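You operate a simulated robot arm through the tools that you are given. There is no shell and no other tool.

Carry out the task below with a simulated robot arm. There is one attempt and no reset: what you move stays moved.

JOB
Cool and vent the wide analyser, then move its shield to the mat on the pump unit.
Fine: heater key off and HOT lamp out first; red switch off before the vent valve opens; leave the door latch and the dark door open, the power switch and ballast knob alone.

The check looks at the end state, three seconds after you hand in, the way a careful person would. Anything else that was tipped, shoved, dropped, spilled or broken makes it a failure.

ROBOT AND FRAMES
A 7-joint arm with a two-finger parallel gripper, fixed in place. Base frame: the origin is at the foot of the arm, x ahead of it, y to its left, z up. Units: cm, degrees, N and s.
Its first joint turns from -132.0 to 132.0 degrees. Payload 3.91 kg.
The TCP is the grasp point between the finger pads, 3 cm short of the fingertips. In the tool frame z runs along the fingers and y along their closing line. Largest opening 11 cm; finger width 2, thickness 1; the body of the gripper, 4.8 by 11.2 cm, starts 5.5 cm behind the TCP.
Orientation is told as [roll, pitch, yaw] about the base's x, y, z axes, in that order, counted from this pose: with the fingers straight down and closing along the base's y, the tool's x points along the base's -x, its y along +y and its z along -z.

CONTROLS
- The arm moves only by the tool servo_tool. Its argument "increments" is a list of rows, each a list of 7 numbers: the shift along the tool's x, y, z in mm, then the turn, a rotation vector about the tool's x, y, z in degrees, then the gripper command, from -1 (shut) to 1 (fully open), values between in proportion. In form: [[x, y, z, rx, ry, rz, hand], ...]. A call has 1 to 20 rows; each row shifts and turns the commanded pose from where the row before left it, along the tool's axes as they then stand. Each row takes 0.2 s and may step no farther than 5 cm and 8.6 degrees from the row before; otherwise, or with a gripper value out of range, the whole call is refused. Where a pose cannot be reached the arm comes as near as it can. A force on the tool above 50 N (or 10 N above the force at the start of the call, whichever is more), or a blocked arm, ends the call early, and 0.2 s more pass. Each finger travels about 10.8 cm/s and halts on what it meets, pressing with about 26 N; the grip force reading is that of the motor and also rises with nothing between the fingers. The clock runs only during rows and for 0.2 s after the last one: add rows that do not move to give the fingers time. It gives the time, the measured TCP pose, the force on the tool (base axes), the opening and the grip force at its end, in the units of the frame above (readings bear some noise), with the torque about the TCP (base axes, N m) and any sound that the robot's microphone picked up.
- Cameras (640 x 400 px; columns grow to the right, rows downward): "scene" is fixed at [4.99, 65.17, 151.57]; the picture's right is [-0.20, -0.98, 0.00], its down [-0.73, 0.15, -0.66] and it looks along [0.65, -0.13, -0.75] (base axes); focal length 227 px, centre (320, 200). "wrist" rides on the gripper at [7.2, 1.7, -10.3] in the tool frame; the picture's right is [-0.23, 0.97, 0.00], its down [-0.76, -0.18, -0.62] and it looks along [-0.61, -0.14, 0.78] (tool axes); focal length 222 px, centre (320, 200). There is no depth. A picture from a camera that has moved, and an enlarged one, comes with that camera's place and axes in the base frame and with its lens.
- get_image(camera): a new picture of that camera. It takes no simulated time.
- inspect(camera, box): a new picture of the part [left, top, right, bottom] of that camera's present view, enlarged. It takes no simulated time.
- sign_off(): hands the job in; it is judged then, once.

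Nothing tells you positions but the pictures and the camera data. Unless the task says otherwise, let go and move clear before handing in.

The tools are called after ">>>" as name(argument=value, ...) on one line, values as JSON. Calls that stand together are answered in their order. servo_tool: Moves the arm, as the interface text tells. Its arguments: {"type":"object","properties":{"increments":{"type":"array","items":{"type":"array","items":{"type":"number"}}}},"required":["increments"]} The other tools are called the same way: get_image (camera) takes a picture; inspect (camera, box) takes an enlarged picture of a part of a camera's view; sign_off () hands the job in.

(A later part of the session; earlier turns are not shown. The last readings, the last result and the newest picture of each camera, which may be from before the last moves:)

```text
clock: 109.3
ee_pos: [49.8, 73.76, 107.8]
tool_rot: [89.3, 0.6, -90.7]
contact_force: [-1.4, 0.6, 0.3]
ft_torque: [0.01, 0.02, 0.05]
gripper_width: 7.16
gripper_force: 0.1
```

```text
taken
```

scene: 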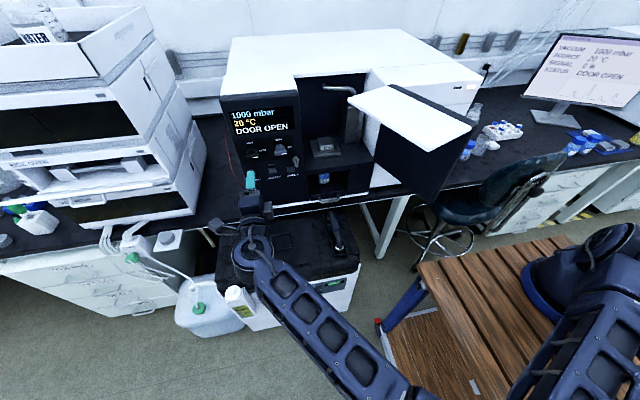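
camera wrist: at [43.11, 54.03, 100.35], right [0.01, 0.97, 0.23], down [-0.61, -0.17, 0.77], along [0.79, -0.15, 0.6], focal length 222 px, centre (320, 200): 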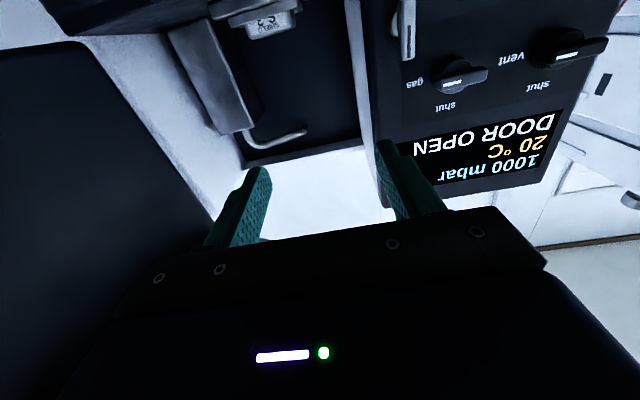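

With the hand rolled 90° the forearm runs straight back. I'll move across like this, then roll back in front of the chamber and check.

>>> servo_tool(increments=[[-43, 0, 0, 0, 0, 0, 0.3], [-43, 0, 0, 0, 0, 0, 0.3], [-43, 0, 0, 0, 0, 0, 0.3], [-43, 0, 0, 0, 0, 0, 0.3], [-43, 0, 0, 0, 0, 0, 0.3], [-40, 0, 0, 0, 0, 0, 0.3]])

>>> get_image(camera="scene")

>>> servo_tool(increments=[[0, 0, 0, 0, 0, -8, 0.3], [0, 0, 0, 0, 0, -8, 0.3], [0, 0, 0, 0, 0, -8, 0.3], [0, 0, 0, 0, 0, -8, 0.3], [0, 0, 0, 0, 0, -8, 0.3]])

>>> get_image(camera="scene")

```text
clock: 110.7
ee_pos: [49.21, 48.28, 107.83]
tool_rot: [89.1, 0.3, -90.7]
contact_force: [0.5, 0.2, -0.1]
ft_torque: [-0.02, 0.01, -0.01]
gripper_width: 7.14
gripper_force: 0.1
```

```text
taken
```

scene: 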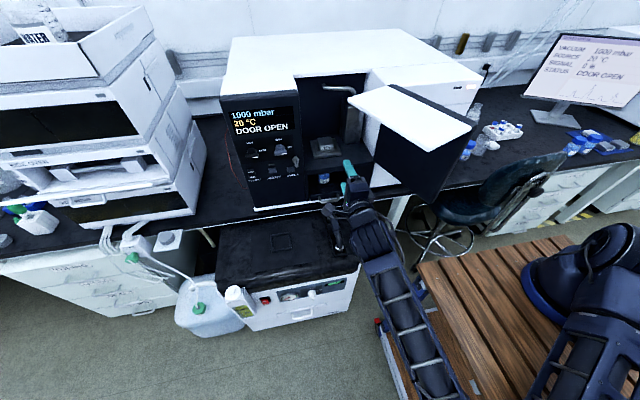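

```text
clock: 111.9
ee_pos: [49.44, 48.26, 107.57]
tool_rot: [88.9, -39.8, -90.0]
contact_force: [-0.2, 0.1, 0.5]
ft_torque: [0.0, 0.01, -0.02]
gripper_width: 7.15
gripper_force: 0.0
```

```text
taken
```

scene: 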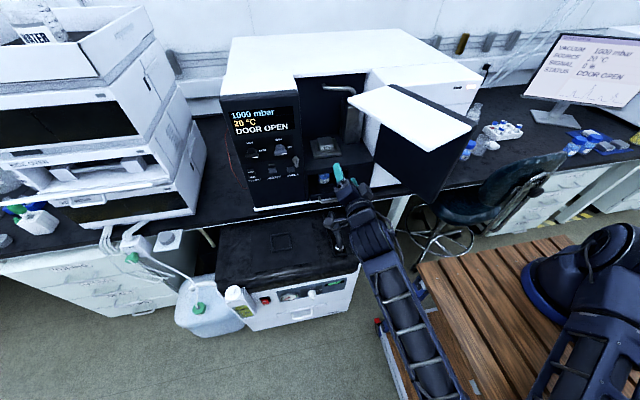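

>>> servo_tool(increments=[[0, 0, 0, 0, 0, -8, 0.3], [0, 0, 0, 0, 0, -8, 0.3], [0, 0, 0, 0, 0, -8, 0.3], [0, 0, 0, 0, 0, -8, 0.3], [0, 0, 0, 0, 0, -8, 0.3], [0, 0, 0, 0, 0, -8, 0.3], [0, 0, 0, 0, 0, -1.2, 0.3]])

>>> get_image(camera="scene")

>>> get_image(camera="wrist")

```text
clock: 113.5
ee_pos: [49.47, 48.28, 107.64]
tool_rot: [51.4, -88.7, -52.0]
contact_force: [0.5, 0.0, 0.6]
ft_torque: [0.01, 0.02, 0.03]
gripper_width: 7.15
gripper_force: 0.1
```

```text
taken
```

scene: 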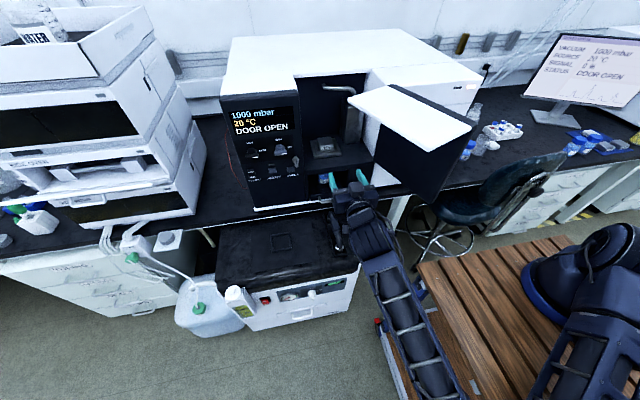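

```text
taken
camera wrist: at [39.07, 50.16, 100.46], right [0.02, 0.97, 0.24], down [-0.61, -0.18, 0.77], along [0.79, -0.16, 0.59], focal length 222 px, centre (320, 200)
```

wrist: 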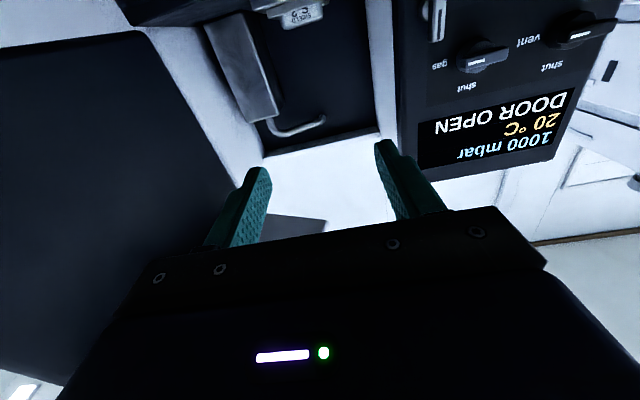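

The elbow is now behind-left with the hand in its normal roll. I'll lower a little, pitch to −55 and look at the shield.

>>> servo_tool(increments=[[0, 0, 0, 0, 8.4, 0, 0.3], [0, 0, 0, 0, 8.4, 0, 0.3], [0, 0, 0, 0, 8.4, 0, 0.3], [0, 0, 0, 0, 8.4, 0, 0.3]])

>>> get_image(camera="scene")

>>> get_image(camera="wrist")

>>> inspect(camera="wrist", box=[230, 50, 410, 180])

```text
clock: 114.5
ee_pos: [49.48, 48.38, 107.45]
tool_rot: [1.9, -55.3, -2.2]
contact_force: [0.6, 0.5, 0.6]
ft_torque: [-0.02, 0.0, -0.01]
gripper_width: 7.14
gripper_force: 0.1
```

```text
taken
```

scene: 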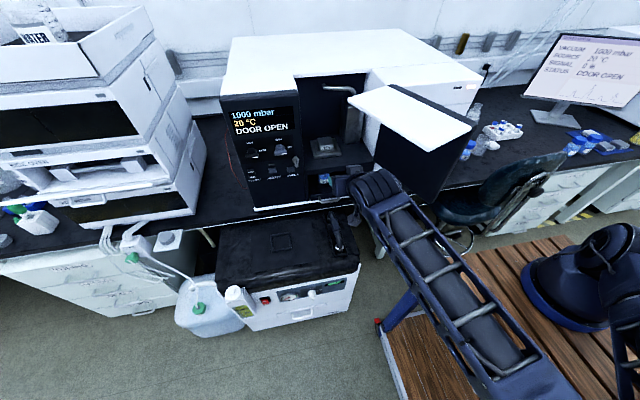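

```text
taken
camera wrist: at [36.86, 50.1, 107.39], right [0.14, 0.97, 0.21], down [-0.08, -0.2, 0.98], along [0.99, -0.15, 0.05], focal length 222 px, centre (320, 200)
```

wrist: 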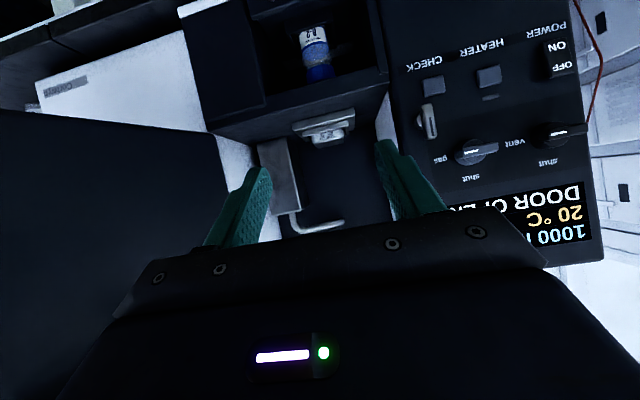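

```text
3.08 times, centred on (320, 115) of wrist
camera zoom: at [36.86, 50.1, 107.39], right [0.14, 0.97, 0.21], down [-0.08, -0.2, 0.98], along [0.99, -0.15, 0.05], focal length 684 px, centre (320, 462)
```

zoom: 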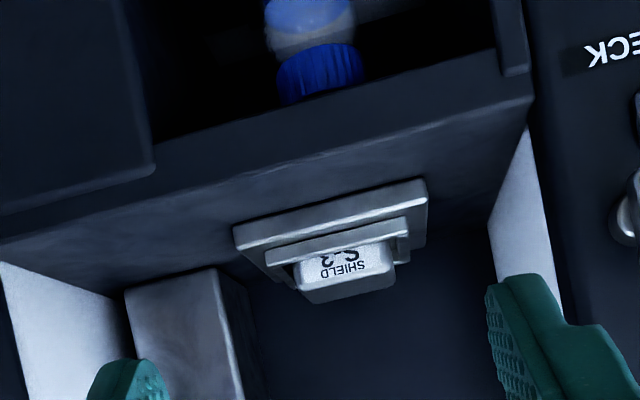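

I now have a good fix: shield y 45.3–50.8, x≈76.8–82, top z≈99.9, frame top z≈98.0. I'll square the tool and advance partway above the shield, checking the arm against the door cover.

>>> servo_tool(increments=[[0, 0, 0, 0, 0, -1.25, 0.45], [-19.3, -0.5, 36, 0, 0, 0, 0.45], [-19.3, -0.5, 36, 0, 0, 0, 0.45], [-19.3, -0.5, 36, 0, 0, 0, 0.45], [-19.3, -0.5, 36, 0, 0, 0, 0.45]])

>>> get_image(camera="scene")

>>> get_image(camera="wrist")

>>> inspect(camera="scene", box=[280, 70, 440, 200])

```text
clock: 115.7
ee_pos: [65.73, 48.14, 105.98]
tool_rot: [0.2, -55.6, -0.1]
contact_force: [0.0, 0.2, -0.1]
ft_torque: [-0.02, 0.03, -0.05]
gripper_width: 7.95
gripper_force: 0.0
```

```text
taken
```

scene: 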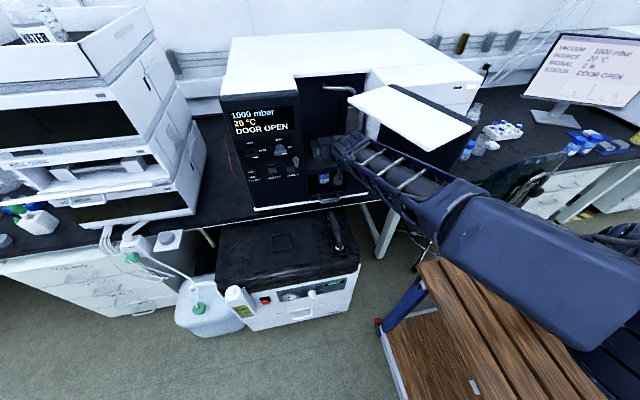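

```text
taken
camera wrist: at [53.04, 49.74, 105.64], right [0.13, 0.97, 0.19], down [-0.08, -0.18, 0.98], along [0.99, -0.14, 0.06], focal length 222 px, centre (320, 200)
```

wrist: 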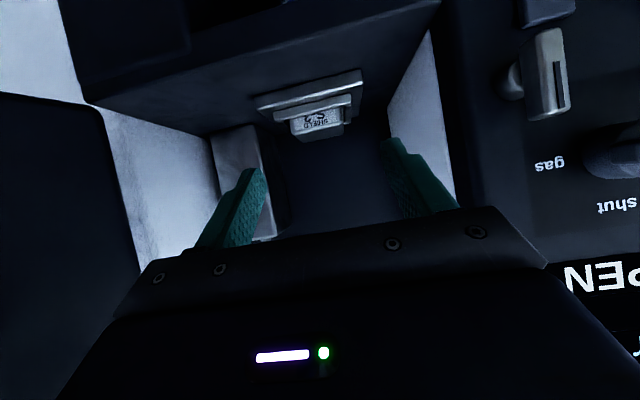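

```text
3.08 times, centred on (360, 135) of scene
camera zoom: at [4.99, 65.17, 151.57], right [-0.2, -0.98, 0.0], down [-0.73, 0.15, -0.66], along [0.65, -0.13, -0.75], focal length 700 px, centre (197, 400)
```

zoom: 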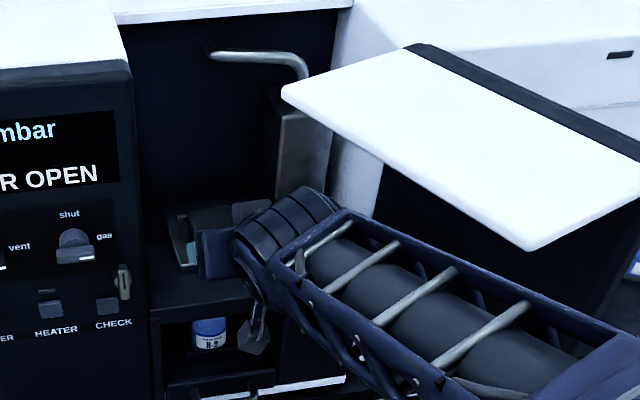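

>>> servo_tool(increments=[[-8, 0, 26, 0, 0, 0, 0.45], [-14, 0, 24, 0, 0, 0, 0.45], [-14, 0, 24, 0, 0, 0, 0.45]])

>>> get_image(camera="scene")

>>> inspect(camera="scene", box=[280, 70, 440, 200])

>>> get_image(camera="wrist")

```text
clock: 116.5
ee_pos: [73.88, 48.01, 104.69]
tool_rot: [0.2, -55.6, -0.2]
contact_force: [0.6, 1.1, 0.9]
ft_torque: [-0.01, -0.02, -0.03]
gripper_width: 8.0
gripper_force: 0.2
```

```text
taken
```

scene: 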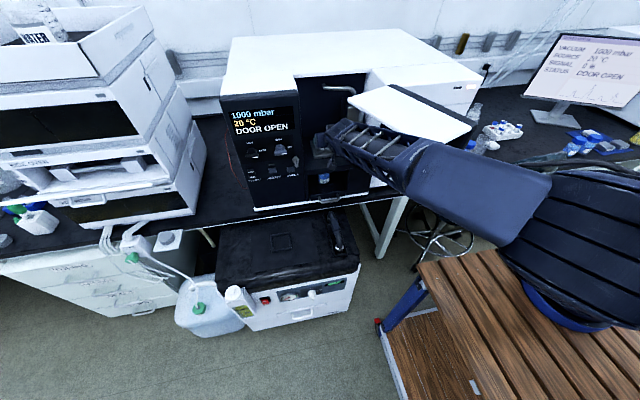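

```text
3.08 times, centred on (360, 135) of scene
camera zoom: at [4.99, 65.17, 151.57], right [-0.2, -0.98, 0.0], down [-0.73, 0.15, -0.66], along [0.65, -0.13, -0.75], focal length 700 px, centre (197, 400)
```

zoom: 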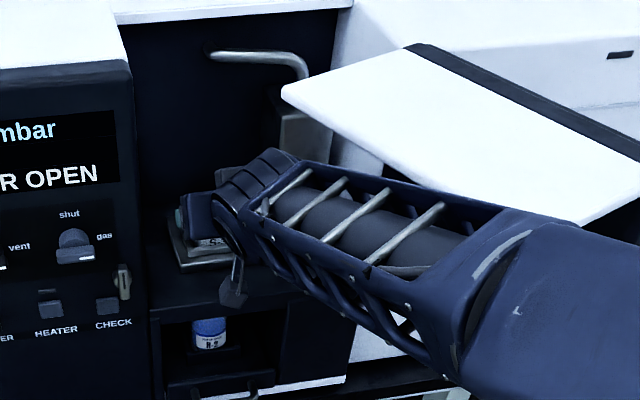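

```text
taken
camera wrist: at [61.19, 49.68, 104.48], right [0.13, 0.97, 0.19], down [-0.08, -0.18, 0.98], along [0.99, -0.14, 0.06], focal length 222 px, centre (320, 200)
```

wrist: 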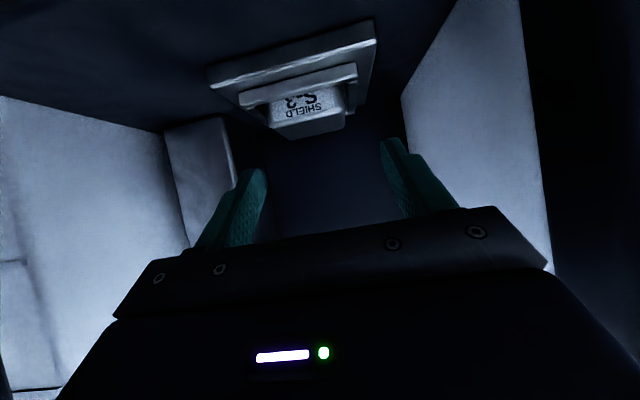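

The arm is clearing the door cover (it hasn't moved). I'll refine the shield's position from this close view.

>>> inspect(camera="wrist", box=[190, 0, 430, 150])

```text
2.67 times, centred on (310, 75) of wrist
camera zoom: at [61.19, 49.68, 104.48], right [0.13, 0.97, 0.19], down [-0.08, -0.18, 0.98], along [0.99, -0.14, 0.06], focal length 592 px, centre (347, 533)
```

zoom: 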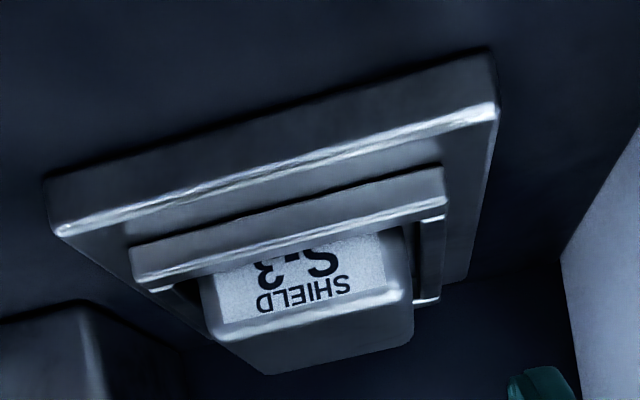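

I've refined the centre to y≈47.6. I'll move over the shield, then lower to z≈100.9 with the fingers either side, just above the frame.

>>> servo_tool(increments=[[-8.6, -2, 18.4, 0, 0, 0, 0.45], [-8.6, -2, 18.4, 0, 0, 0, 0.45], [0, 0, 0, 0, 0, 0, 0.45]])

>>> get_image(camera="wrist")

>>> inspect(camera="scene", box=[280, 70, 440, 200])

```text
clock: 117.3
ee_pos: [77.84, 47.67, 104.0]
tool_rot: [0.2, -55.6, -0.3]
contact_force: [0.1, -0.3, 0.5]
ft_torque: [0.01, 0.02, 0.02]
gripper_width: 7.97
gripper_force: 0.2
```

```text
taken
camera wrist: at [65.23, 49.24, 103.78], right [0.13, 0.97, 0.19], down [-0.08, -0.18, 0.98], along [0.99, -0.14, 0.06], focal length 222 px, centre (320, 200)
```

wrist: 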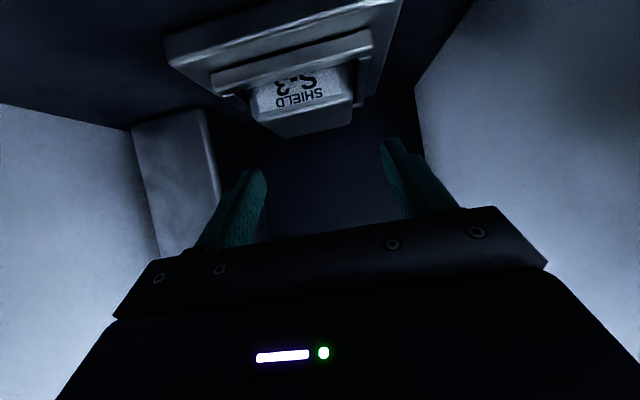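

```text
3.08 times, centred on (360, 135) of scene
camera zoom: at [4.99, 65.17, 151.57], right [-0.2, -0.98, 0.0], down [-0.73, 0.15, -0.66], along [0.65, -0.13, -0.75], focal length 700 px, centre (197, 400)
```

zoom: 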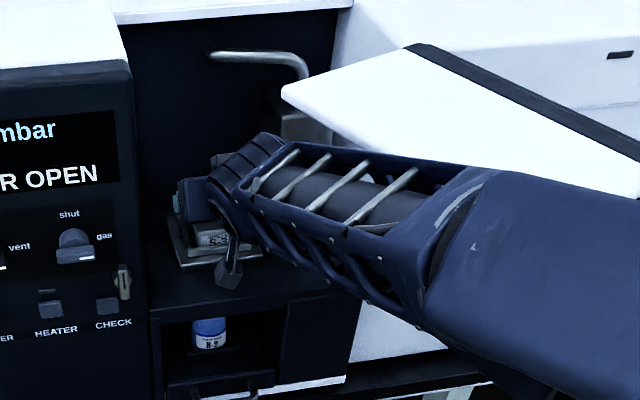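

The fingers are aligned over the shield. Lowering now.

>>> servo_tool(increments=[[8.5, 0, 6, 0, 0, 0, 0.45], [8.5, 0, 6, 0, 0, 0, 0.45], [8.2, 0, 5.6, 0, 0, 0, 0.45], [0, 0, 0, 0, 0, 0, 0.45]])

>>> get_image(camera="wrist")

>>> inspect(camera="wrist", box=[210, 60, 430, 200])

>>> inspect(camera="scene", box=[280, 70, 440, 200])

```text
clock: 118.3
ee_pos: [77.85, 47.62, 100.89]
tool_rot: [0.0, -55.6, -0.1]
contact_force: [0.0, -0.2, 0.0]
ft_torque: [-0.01, 0.01, -0.02]
gripper_width: 7.96
gripper_force: 0.0
```

```text
taken
camera wrist: at [65.29, 49.26, 100.68], right [0.13, 0.97, 0.19], down [-0.08, -0.18, 0.98], along [0.99, -0.14, 0.06], focal length 222 px, centre (320, 200)
```

wrist: 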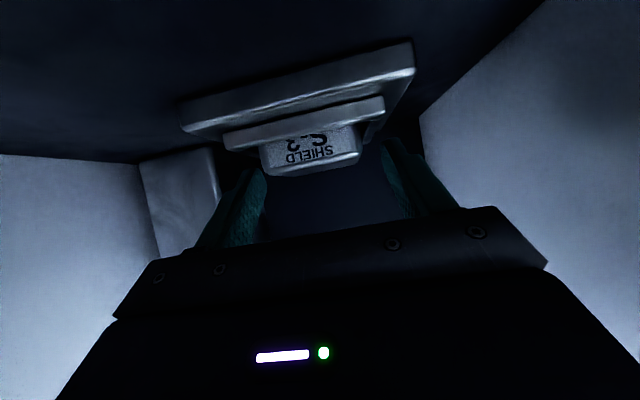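

```text
2.86 times, centred on (320, 130) of wrist
camera zoom: at [65.29, 49.26, 100.68], right [0.13, 0.97, 0.19], down [-0.08, -0.18, 0.98], along [0.99, -0.14, 0.06], focal length 635 px, centre (320, 400)
```

zoom: 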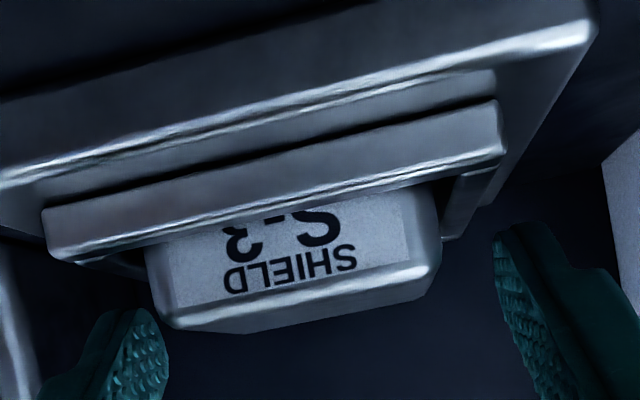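

```text
3.08 times, centred on (360, 135) of scene
camera zoom: at [4.99, 65.17, 151.57], right [-0.2, -0.98, 0.0], down [-0.73, 0.15, -0.66], along [0.65, -0.13, -0.75], focal length 700 px, centre (197, 400)
```

zoom: 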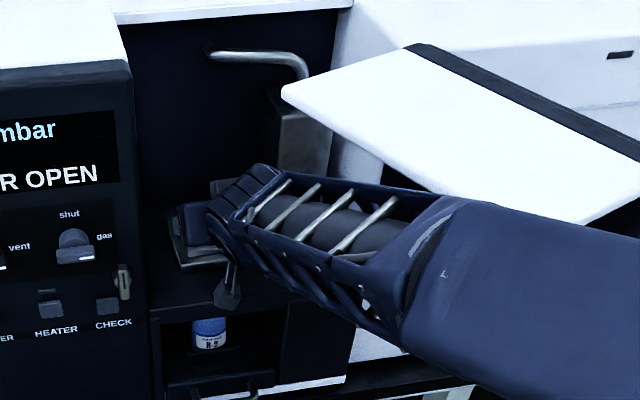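

The fingertips are about 0.6 cm above the frame, so I'll lower 3 mm more for a better bite, then close gently.

>>> servo_tool(increments=[[2.5, 0, 1.7, 0, 0, 0, 0.45], [0, 0, 0, 0, 0, 0, 0.2], [0, 0, 0, 0, 0, 0, 0.05], [0, 0, 0, 0, 0, 0, -0.1], [0, 0, 0, 0, 0, 0, -0.3], [0, 0, 0, 0, 0, 0, -0.3]])

>>> inspect(camera="wrist", box=[210, 60, 430, 200])

```text
clock: 119.7
ee_pos: [77.86, 47.63, 100.53]
tool_rot: [0.1, -55.6, -0.2]
contact_force: [0.8, -0.3, 2.1]
ft_torque: [0.11, -0.07, -0.05]
gripper_width: 5.98
gripper_force: 26.1
```

```text
2.86 times, centred on (320, 130) of wrist
camera zoom: at [65.32, 49.28, 100.39], right [0.13, 0.97, 0.19], down [-0.08, -0.18, 0.98], along [0.99, -0.14, 0.06], focal length 635 px, centre (320, 400)
```

zoom: 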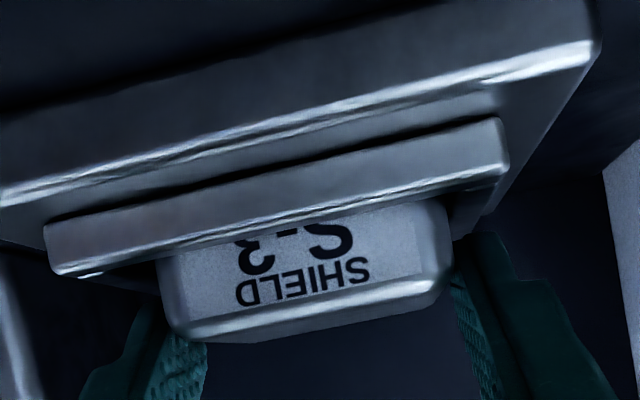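

The shield is gripped (width 5.98, 26 N) with negligible side load. I'll lift straight up slowly and check.

>>> servo_tool(increments=[[0, 0, 0, 0, 0, 0, -0.7], [0, 0, 0, 0, 0, 0, -0.7], [-4.1, 0, -2.8, 0, 0, 0, -0.7], [-8.25, 0, -5.65, 0, 0, 0, -0.7], [-8.25, 0, -5.65, 0, 0, 0, -0.7], [-8.25, 0, -5.65, 0, 0, 0, -0.7]])

>>> get_image(camera="wrist")

>>> inspect(camera="wrist", box=[210, 60, 430, 200])

>>> inspect(camera="scene", box=[280, 70, 440, 200])

```text
clock: 121.1
ee_pos: [77.96, 47.66, 104.09]
tool_rot: [0.2, -55.7, -0.1]
contact_force: [0.7, 0.0, -2.6]
ft_torque: [0.03, 0.06, 0.0]
gripper_width: 6.01
gripper_force: 26.3
```

```text
taken
camera wrist: at [65.26, 49.3, 103.86], right [0.13, 0.97, 0.19], down [-0.08, -0.18, 0.98], along [0.99, -0.14, 0.06], focal length 222 px, centre (320, 200)
```

wrist: 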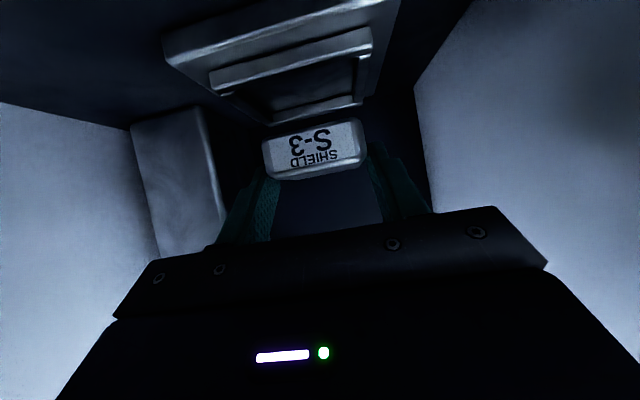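

```text
2.86 times, centred on (320, 130) of wrist
camera zoom: at [65.26, 49.3, 103.86], right [0.13, 0.97, 0.19], down [-0.08, -0.18, 0.98], along [0.99, -0.14, 0.06], focal length 635 px, centre (320, 400)
```

zoom: 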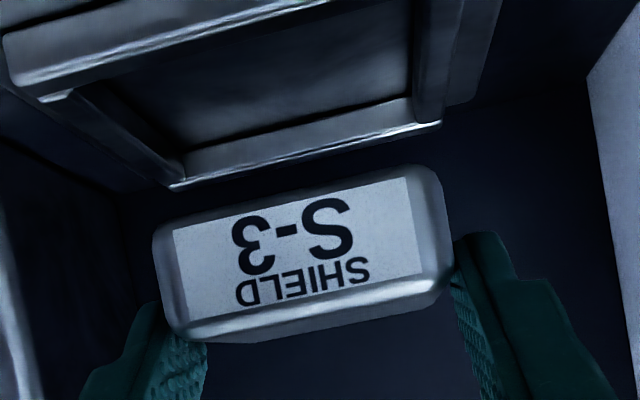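

```text
3.08 times, centred on (360, 135) of scene
camera zoom: at [4.99, 65.17, 151.57], right [-0.2, -0.98, 0.0], down [-0.73, 0.15, -0.66], along [0.65, -0.13, -0.75], focal length 700 px, centre (197, 400)
```

zoom: 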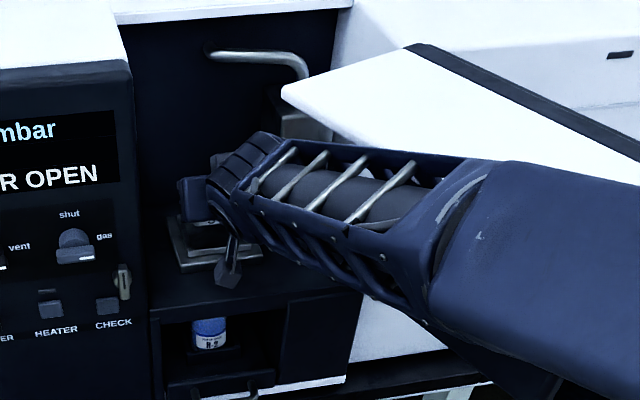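

The shield is lifted cleanly and hangs level. I'll back straight out of the chamber the way I came in.

>>> servo_tool(increments=[[11, 0, -16.5, 0, 0, 0, -0.7], [17, 0, -24.7, 0, 0, 0, -0.7], [17, 0, -24.7, 0, 0, 0, -0.7], [17, 0, -24.7, 0, 0, 0, -0.7], [17, 0, -24.7, 0, 0, 0, -0.7], [17, 0, -24.7, 0, 0, 0, -0.7], [17, 0, -24.7, 0, 0, 0, -0.7], [17, 0, -24.7, 0, 0, 0, -0.7], [17, 0, -24.7, 0, 0, 0, -0.7], [17, 0, -24.7, 0, 0, 0, -0.7]])

>>> get_image(camera="wrist")

>>> get_image(camera="scene")

```text
clock: 123.3
ee_pos: [48.96, 47.71, 104.06]
tool_rot: [0.1, -55.6, -0.2]
contact_force: [0.4, -0.7, -2.0]
ft_torque: [0.02, 0.07, 0.01]
gripper_width: 5.99
gripper_force: 25.6
```

```text
taken
camera wrist: at [36.37, 49.3, 103.76], right [0.13, 0.97, 0.19], down [-0.08, -0.18, 0.98], along [0.99, -0.14, 0.06], focal length 222 px, centre (320, 200)
```

wrist: 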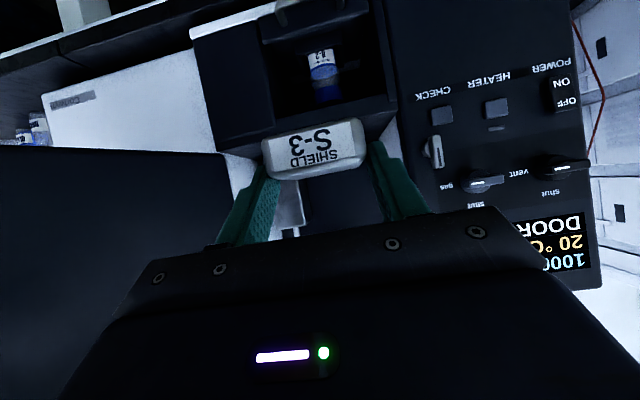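

```text
taken
```

scene: 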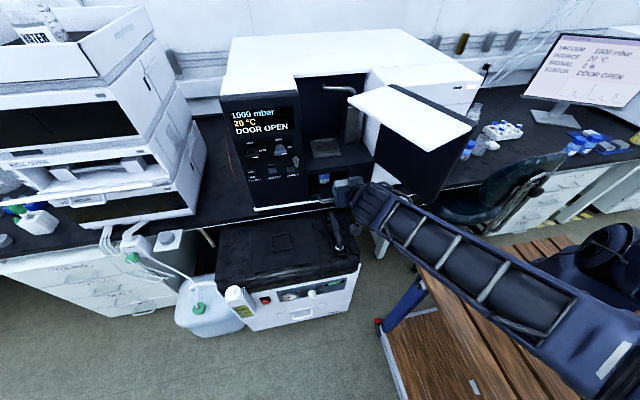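

The shield is out. I'll carry it left over the pump unit at this height.

>>> servo_tool(increments=[[0, 29, 0, 0, 0, 0, -0.7], [0, 29, 0, 0, 0, 0, -0.7], [0, 29, 0, 0, 0, 0, -0.7], [0, 29, 0, 0, 0, 0, -0.7], [0, 29, 0, 0, 0, 0, -0.7], [0, 29, 0, 0, 0, 0, -0.7], [0, 29, 0, 0, 0, 0, -0.7], [0, 30, 0, 0, 0, 0, -0.7]])

>>> get_image(camera="wrist")

>>> get_image(camera="scene")

```text
clock: 125.1
ee_pos: [48.91, 71.02, 104.1]
tool_rot: [0.1, -55.6, -0.3]
contact_force: [-0.4, -0.6, -1.9]
ft_torque: [-0.02, 0.07, -0.01]
gripper_width: 6.0
gripper_force: 26.0
```

```text
taken
camera wrist: at [36.32, 72.64, 103.87], right [0.13, 0.97, 0.19], down [-0.08, -0.18, 0.98], along [0.99, -0.14, 0.06], focal length 222 px, centre (320, 200)
```

wrist: 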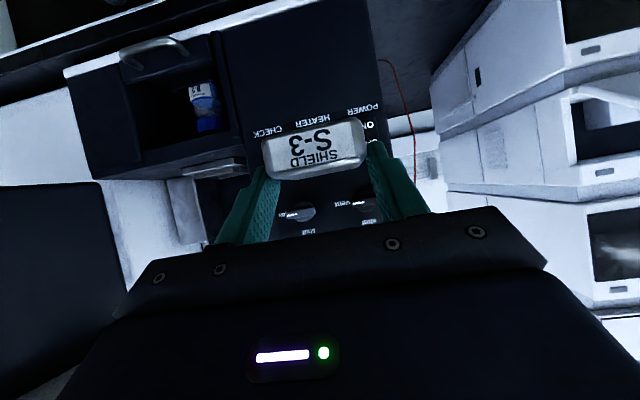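

```text
taken
```

scene: 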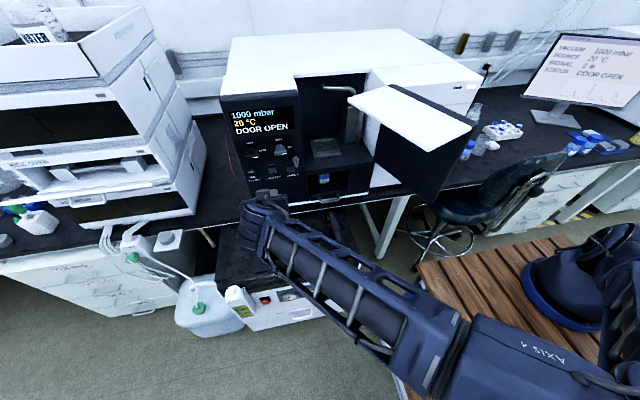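

>>> servo_tool(increments=[[27.4, 0, 24.8, 0, 0, 0, -0.7], [27.4, 0, 24.8, 0, 0, 0, -0.7], [27.4, 0, 24.8, 0, 0, 0, -0.7], [27.4, 0, 24.8, 0, 0, 0, -0.7], [27.4, 0, 24.8, 0, 0, 0, -0.7], [27.4, 0, 24.8, 0, 0, 0, -0.7]])

>>> get_image(camera="wrist")

>>> get_image(camera="scene")

>>> inspect(camera="wrist", box=[200, 40, 440, 190])

>>> inspect(camera="scene", box=[220, 190, 340, 280])

```text
clock: 126.5
ee_pos: [51.96, 71.02, 82.11]
tool_rot: [0.2, -55.6, -0.2]
contact_force: [-0.9, 0.5, -2.7]
ft_torque: [0.01, 0.07, 0.02]
gripper_width: 5.98
gripper_force: 25.7
```

```text
taken
camera wrist: at [39.3, 72.63, 81.94], right [0.13, 0.97, 0.19], down [-0.08, -0.18, 0.98], along [0.99, -0.14, 0.06], focal length 222 px, centre (320, 200)
```

wrist: 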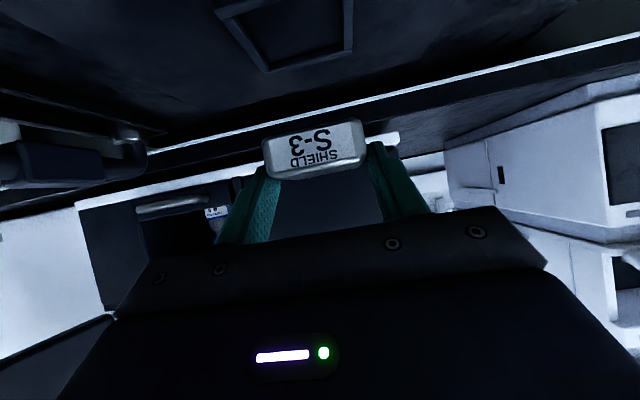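

```text
taken
```

scene: 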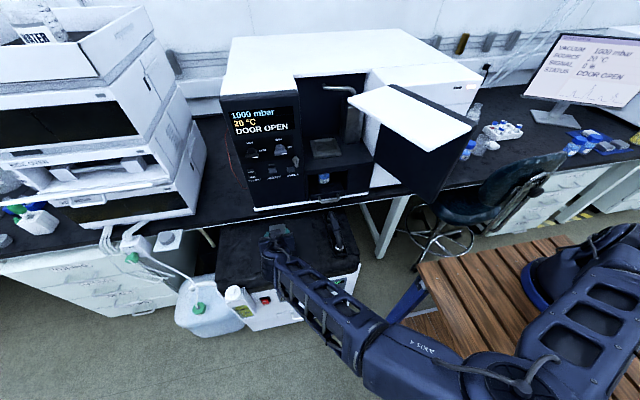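

```text
2.67 times, centred on (320, 115) of wrist
camera zoom: at [39.3, 72.63, 81.94], right [0.13, 0.97, 0.19], down [-0.08, -0.18, 0.98], along [0.99, -0.14, 0.06], focal length 592 px, centre (320, 427)
```

zoom: 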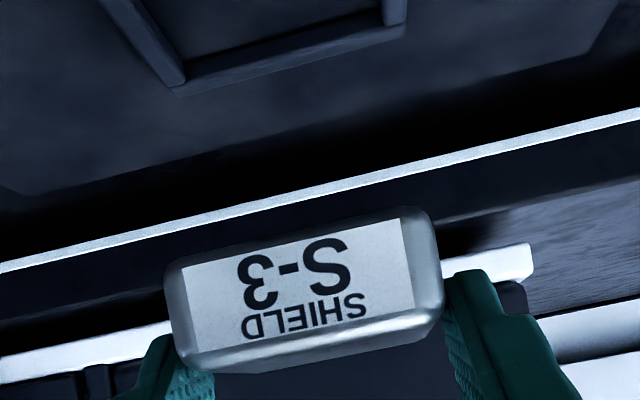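

```text
4.44 times, centred on (280, 235) of scene
camera zoom: at [4.99, 65.17, 151.57], right [-0.2, -0.98, 0.0], down [-0.73, 0.15, -0.66], along [0.65, -0.13, -0.75], focal length 1011 px, centre (498, 44)
```

zoom: 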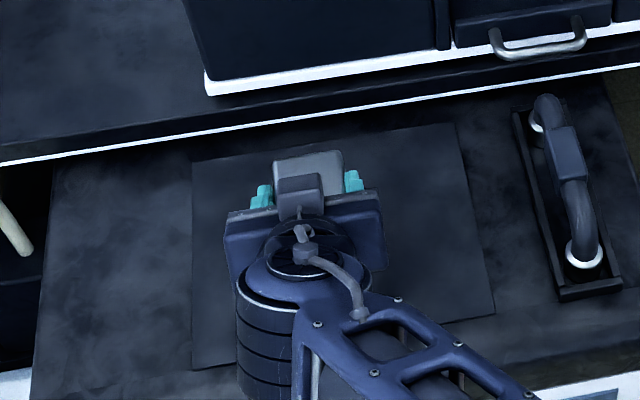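

The mat frame is visible beyond the shield. I'll lower to a hover equal to the earlier lifted view so I can compare the frame's position in the picture directly with the pickup view.

>>> servo_tool(increments=[[15.3, 0, 22, 0, 0, 0, -0.7], [15.3, 0, 22, 0, 0, 0, -0.7], [0, 0, 0, 0, 0, 0, -0.7]])

>>> inspect(camera="wrist", box=[210, 60, 430, 200])

>>> get_image(camera="wrist")

>>> inspect(camera="scene", box=[230, 200, 330, 275])

```text
clock: 127.3
ee_pos: [53.77, 71.18, 77.1]
tool_rot: [0.2, -55.7, -0.1]
contact_force: [-0.4, 0.1, -1.9]
ft_torque: [-0.03, 0.07, -0.01]
gripper_width: 5.96
gripper_force: 26.1
```

```text
2.86 times, centred on (320, 130) of wrist
camera zoom: at [41.14, 72.66, 76.9], right [0.13, 0.97, 0.19], down [-0.08, -0.18, 0.98], along [0.99, -0.14, 0.06], focal length 635 px, centre (320, 400)
```

zoom: 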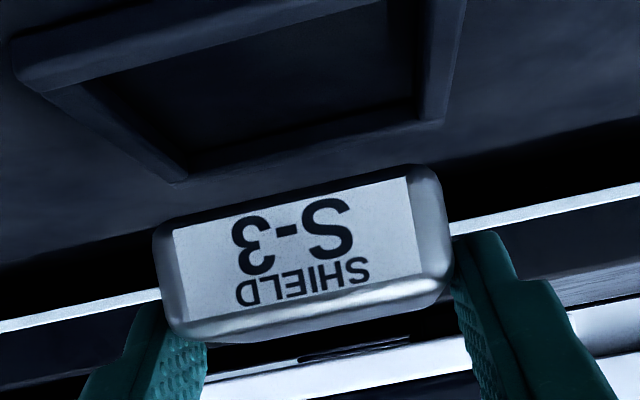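

```text
taken
camera wrist: at [41.14, 72.66, 76.9], right [0.13, 0.97, 0.19], down [-0.08, -0.18, 0.98], along [0.99, -0.14, 0.06], focal length 222 px, centre (320, 200)
```

wrist: 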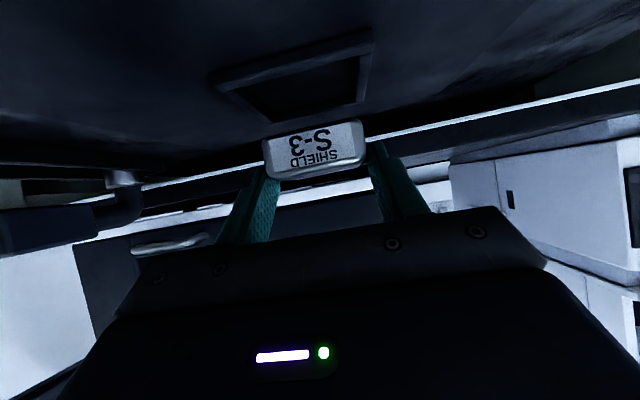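

```text
5.33 times, centred on (280, 238) of scene
camera zoom: at [4.99, 65.17, 151.57], right [-0.2, -0.98, 0.0], down [-0.73, 0.15, -0.66], along [0.65, -0.13, -0.75], focal length 1213 px, centre (533, 0)
```

zoom: 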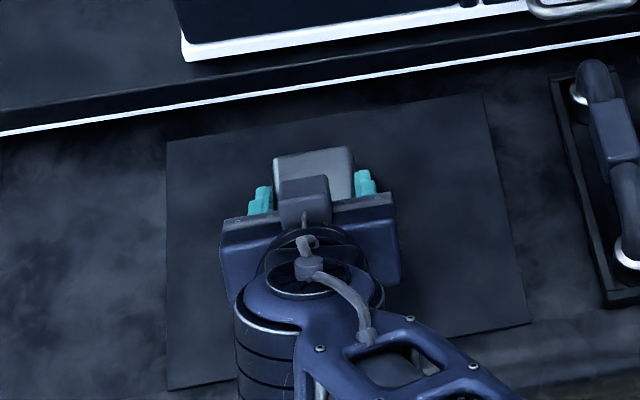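

The frame appears almost exactly where the pedestal frame did at the same hover. I'll enlarge the frame to check the last few millimetres.

>>> inspect(camera="wrist", box=[200, 20, 300, 130])

>>> inspect(camera="wrist", box=[290, 20, 390, 130])

```text
3.64 times, centred on (250, 75) of wrist
camera zoom: at [41.14, 72.66, 76.9], right [0.13, 0.97, 0.19], down [-0.08, -0.18, 0.98], along [0.99, -0.14, 0.06], focal length 808 px, centre (574, 654)
```

zoom: 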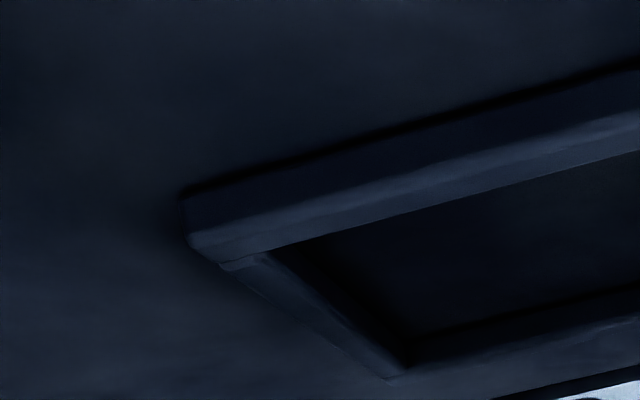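

```text
3.64 times, centred on (340, 75) of wrist
camera zoom: at [41.14, 72.66, 76.9], right [0.13, 0.97, 0.19], down [-0.08, -0.18, 0.98], along [0.99, -0.14, 0.06], focal length 808 px, centre (247, 654)
```

zoom: 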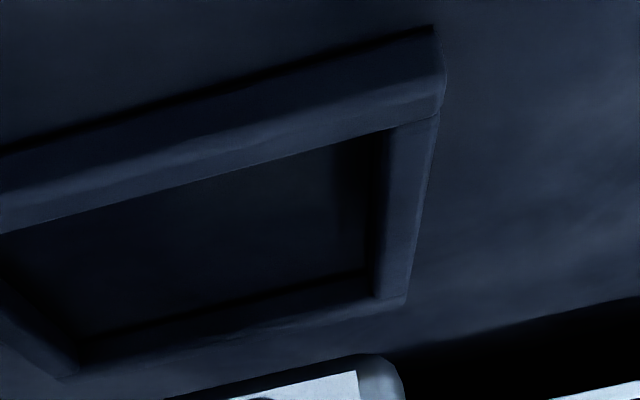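

The mat frame is centred at about (56.14, 70.96), mat surface z≈70.2; the shield's centre over it agrees within about a millimetre. I'll lower straight down 3 cm, then finish in small steps watching the force.

>>> servo_tool(increments=[[8.25, 0, 5.65, 0, 0, 0, -0.7], [8.25, 0, 5.65, 0, 0, 0, -0.7], [6.2, 0, 4.2, 0, 0, 0, -0.7], [0, 0, 0, 0, 0, 0, -0.7]])

>>> inspect(camera="wrist", box=[210, 60, 430, 200])

>>> inspect(camera="scene", box=[230, 200, 330, 275])

```text
clock: 128.3
ee_pos: [53.74, 71.02, 74.45]
tool_rot: [0.3, -55.7, -0.2]
contact_force: [-1.8, -1.0, 15.1]
ft_torque: [-0.05, -0.86, 0.0]
gripper_width: 6.01
gripper_force: 26.1
```

```text
2.86 times, centred on (320, 130) of wrist
camera zoom: at [41.19, 72.7, 74.22], right [0.13, 0.97, 0.19], down [-0.08, -0.18, 0.98], along [0.99, -0.14, 0.06], focal length 635 px, centre (320, 400)
```

zoom: 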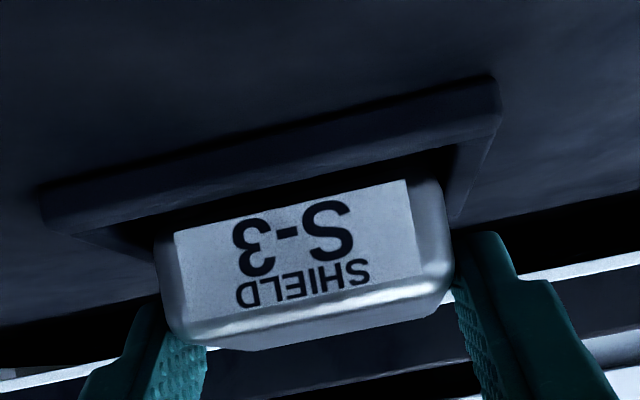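

```text
5.33 times, centred on (280, 238) of scene
camera zoom: at [4.99, 65.17, 151.57], right [-0.2, -0.98, 0.0], down [-0.73, 0.15, -0.66], along [0.65, -0.13, -0.75], focal length 1213 px, centre (533, 0)
```

zoom: 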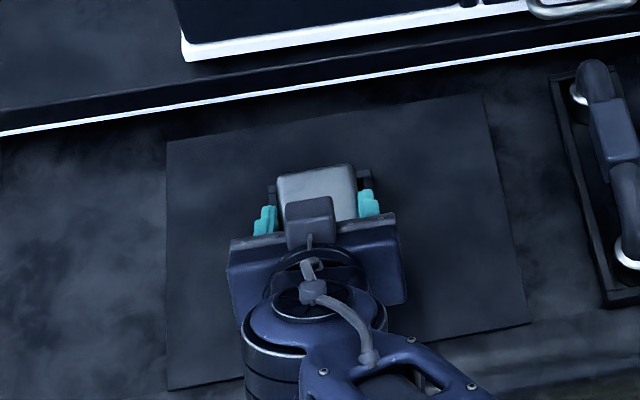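

I felt contact about 0.8 cm early, with the reaction roughly 5.7 cm ahead of the TCP, so the shield's back edge is catching the frame's back bar. I'll lift slightly, shift back 4–5 mm, and try again.

>>> servo_tool(increments=[[-6.6, 0, -4.5, 0, 0, 0, -0.7], [2.5, 0, -3.7, 0, 0, 0, -0.7], [0, 0, 0, 0, 0, 0, -0.7]])

>>> inspect(camera="wrist", box=[210, 60, 430, 200])

>>> inspect(camera="scene", box=[250, 215, 310, 260])

```text
clock: 129.1
ee_pos: [53.42, 71.03, 74.97]
tool_rot: [0.1, -55.5, -0.1]
contact_force: [-0.4, 0.7, -2.8]
ft_torque: [-0.02, 0.0, 0.0]
gripper_width: 5.97
gripper_force: 26.0
```

```text
2.86 times, centred on (320, 130) of wrist
camera zoom: at [40.75, 72.65, 74.92], right [0.13, 0.97, 0.19], down [-0.08, -0.18, 0.98], along [0.99, -0.14, 0.06], focal length 635 px, centre (320, 400)
```

zoom: 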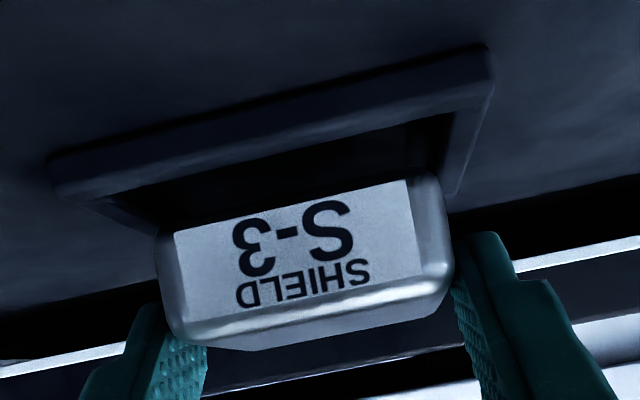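

```text
8.89 times, centred on (280, 238) of scene
camera zoom: at [4.99, 65.17, 151.57], right [-0.2, -0.98, 0.0], down [-0.73, 0.15, -0.66], along [0.65, -0.13, -0.75], focal length 2021 px, centre (676, -133)
```

zoom: 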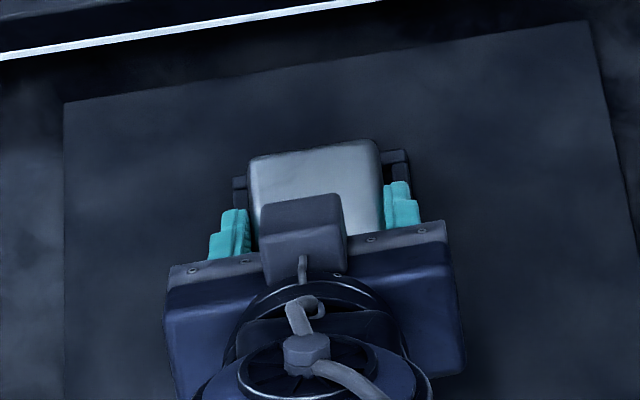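

The shield is well centred left-right over the frame. I'll lower in small steps from here.

>>> servo_tool(increments=[[3.3, 0, 2.26, 0, 0, 0, -0.7], [2.5, 0, 1.7, 0, 0, 0, -0.7], [0, 0, 0, 0, 0, 0, -0.7]])

>>> inspect(camera="wrist", box=[210, 60, 430, 200])

```text
clock: 129.9
ee_pos: [53.43, 71.09, 74.46]
tool_rot: [0.2, -55.6, -0.2]
contact_force: [0.1, 0.2, -3.0]
ft_torque: [-0.02, 0.04, -0.03]
gripper_width: 6.01
gripper_force: 26.2
```

```text
2.86 times, centred on (320, 130) of wrist
camera zoom: at [40.77, 72.66, 74.24], right [0.13, 0.97, 0.19], down [-0.08, -0.18, 0.98], along [0.99, -0.14, 0.06], focal length 635 px, centre (320, 400)
```

zoom: 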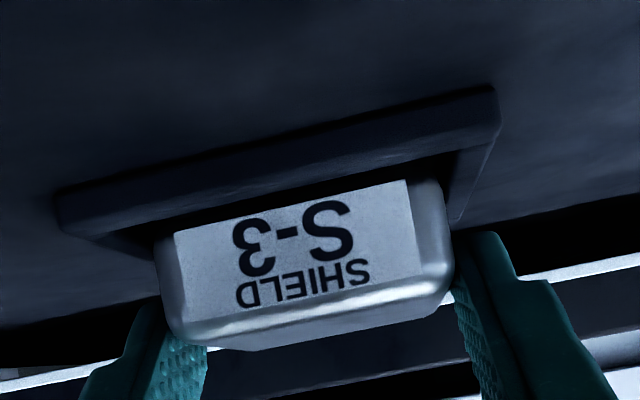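

>>> servo_tool(increments=[[1.65, 0, 1.13, 0, 0, 0, -0.7], [1.65, 0, 1.13, 0, 0, 0, -0.7], [0, 0, 0, 0, 0, 0, -0.7]])

>>> inspect(camera="wrist", box=[210, 60, 430, 200])

```text
clock: 130.7
ee_pos: [53.33, 71.07, 74.11]
tool_rot: [0.3, -55.7, -0.1]
contact_force: [0.2, -0.1, -2.8]
ft_torque: [-0.02, 0.02, 0.03]
gripper_width: 5.99
gripper_force: 25.5
```

```text
2.86 times, centred on (320, 130) of wrist
camera zoom: at [40.79, 72.66, 73.84], right [0.13, 0.97, 0.19], down [-0.08, -0.18, 0.98], along [0.99, -0.14, 0.06], focal length 635 px, centre (320, 400)
```

zoom: 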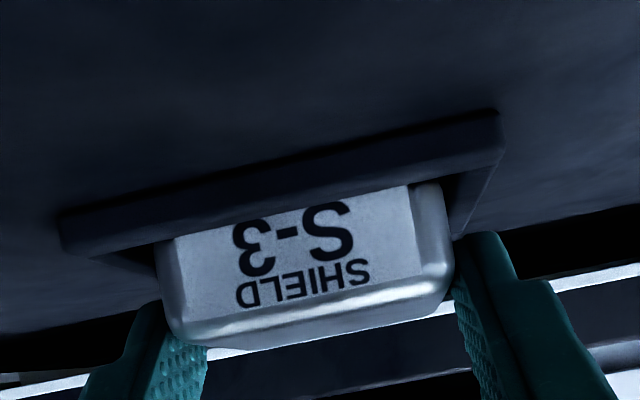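

It's entering the frame without contact. Continuing down in 2 mm steps.

>>> servo_tool(increments=[[1.65, 0, 1.13, 0, 0, 0, -0.7], [0.8, 0, 0.6, 0, 0, 0, -0.7], [0, 0, 0, 0, 0, 0, -0.7]])

>>> inspect(camera="wrist", box=[210, 60, 430, 200])

>>> inspect(camera="scene", box=[250, 215, 310, 260])

```text
clock: 131.5
ee_pos: [53.42, 71.05, 73.91]
tool_rot: [0.3, -55.6, -0.1]
contact_force: [-2.0, -0.4, 11.2]
ft_torque: [-0.03, 0.18, 0.01]
gripper_width: 6.0
gripper_force: 26.2
```

```text
2.86 times, centred on (320, 130) of wrist
camera zoom: at [40.79, 72.69, 73.64], right [0.13, 0.97, 0.19], down [-0.08, -0.18, 0.98], along [0.99, -0.14, 0.06], focal length 635 px, centre (320, 400)
```

zoom: 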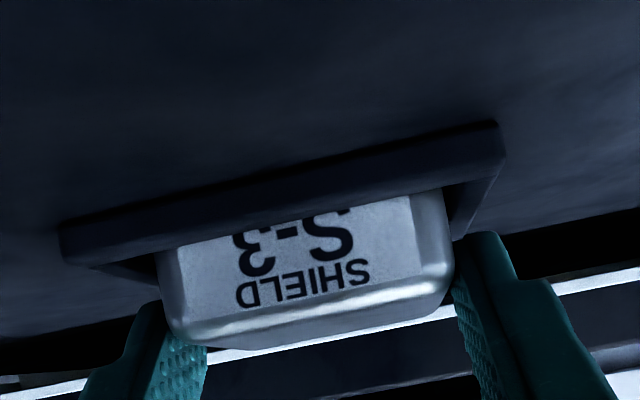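

```text
8.89 times, centred on (280, 238) of scene
camera zoom: at [4.99, 65.17, 151.57], right [-0.2, -0.98, 0.0], down [-0.73, 0.15, -0.66], along [0.65, -0.13, -0.75], focal length 2021 px, centre (676, -133)
```

zoom: 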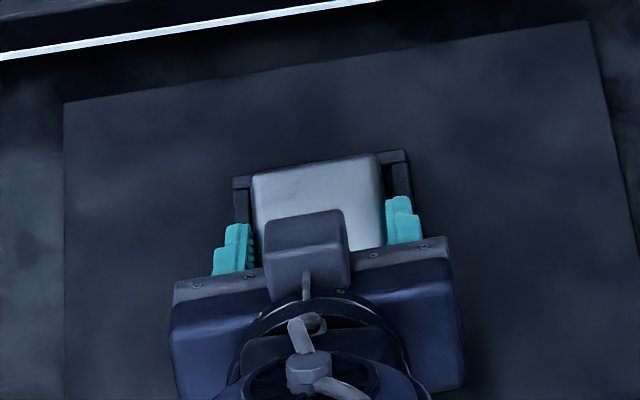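

The shield is down inside the frame (the label is hidden by the front bar just as at pickup), with light contact force. I'll open the fingers gently.

>>> servo_tool(increments=[[0, 0, 0, 0, 0, 0, 0.05], [0, 0, 0, 0, 0, 0, 0.15], [0, 0, 0, 0, 0, 0, 0.25], [0, 0, 0, 0, 0, 0, 0.4], [0, 0, 0, 0, 0, 0, 0.4], [0, 0, 0, 0, 0, 0, 0.4]])

>>> inspect(camera="wrist", box=[210, 60, 430, 200])

>>> inspect(camera="scene", box=[250, 215, 310, 260])

```text
clock: 132.9
ee_pos: [53.5, 71.22, 73.64]
tool_rot: [0.2, -55.7, -0.2]
contact_force: [-0.7, 0.1, 0.5]
ft_torque: [0.0, 0.0, -0.02]
gripper_width: 7.72
gripper_force: 0.1
```

```text
2.86 times, centred on (320, 130) of wrist
camera zoom: at [40.78, 72.67, 73.54], right [0.13, 0.97, 0.19], down [-0.08, -0.18, 0.98], along [0.99, -0.14, 0.06], focal length 635 px, centre (320, 400)
```

zoom: 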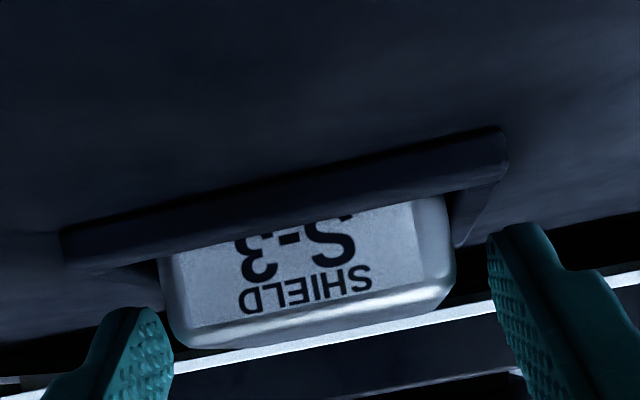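

```text
8.89 times, centred on (280, 238) of scene
camera zoom: at [4.99, 65.17, 151.57], right [-0.2, -0.98, 0.0], down [-0.73, 0.15, -0.66], along [0.65, -0.13, -0.75], focal length 2021 px, centre (676, -133)
```

zoom: 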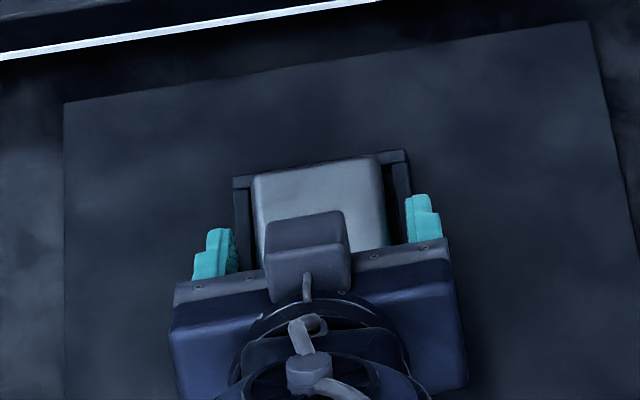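

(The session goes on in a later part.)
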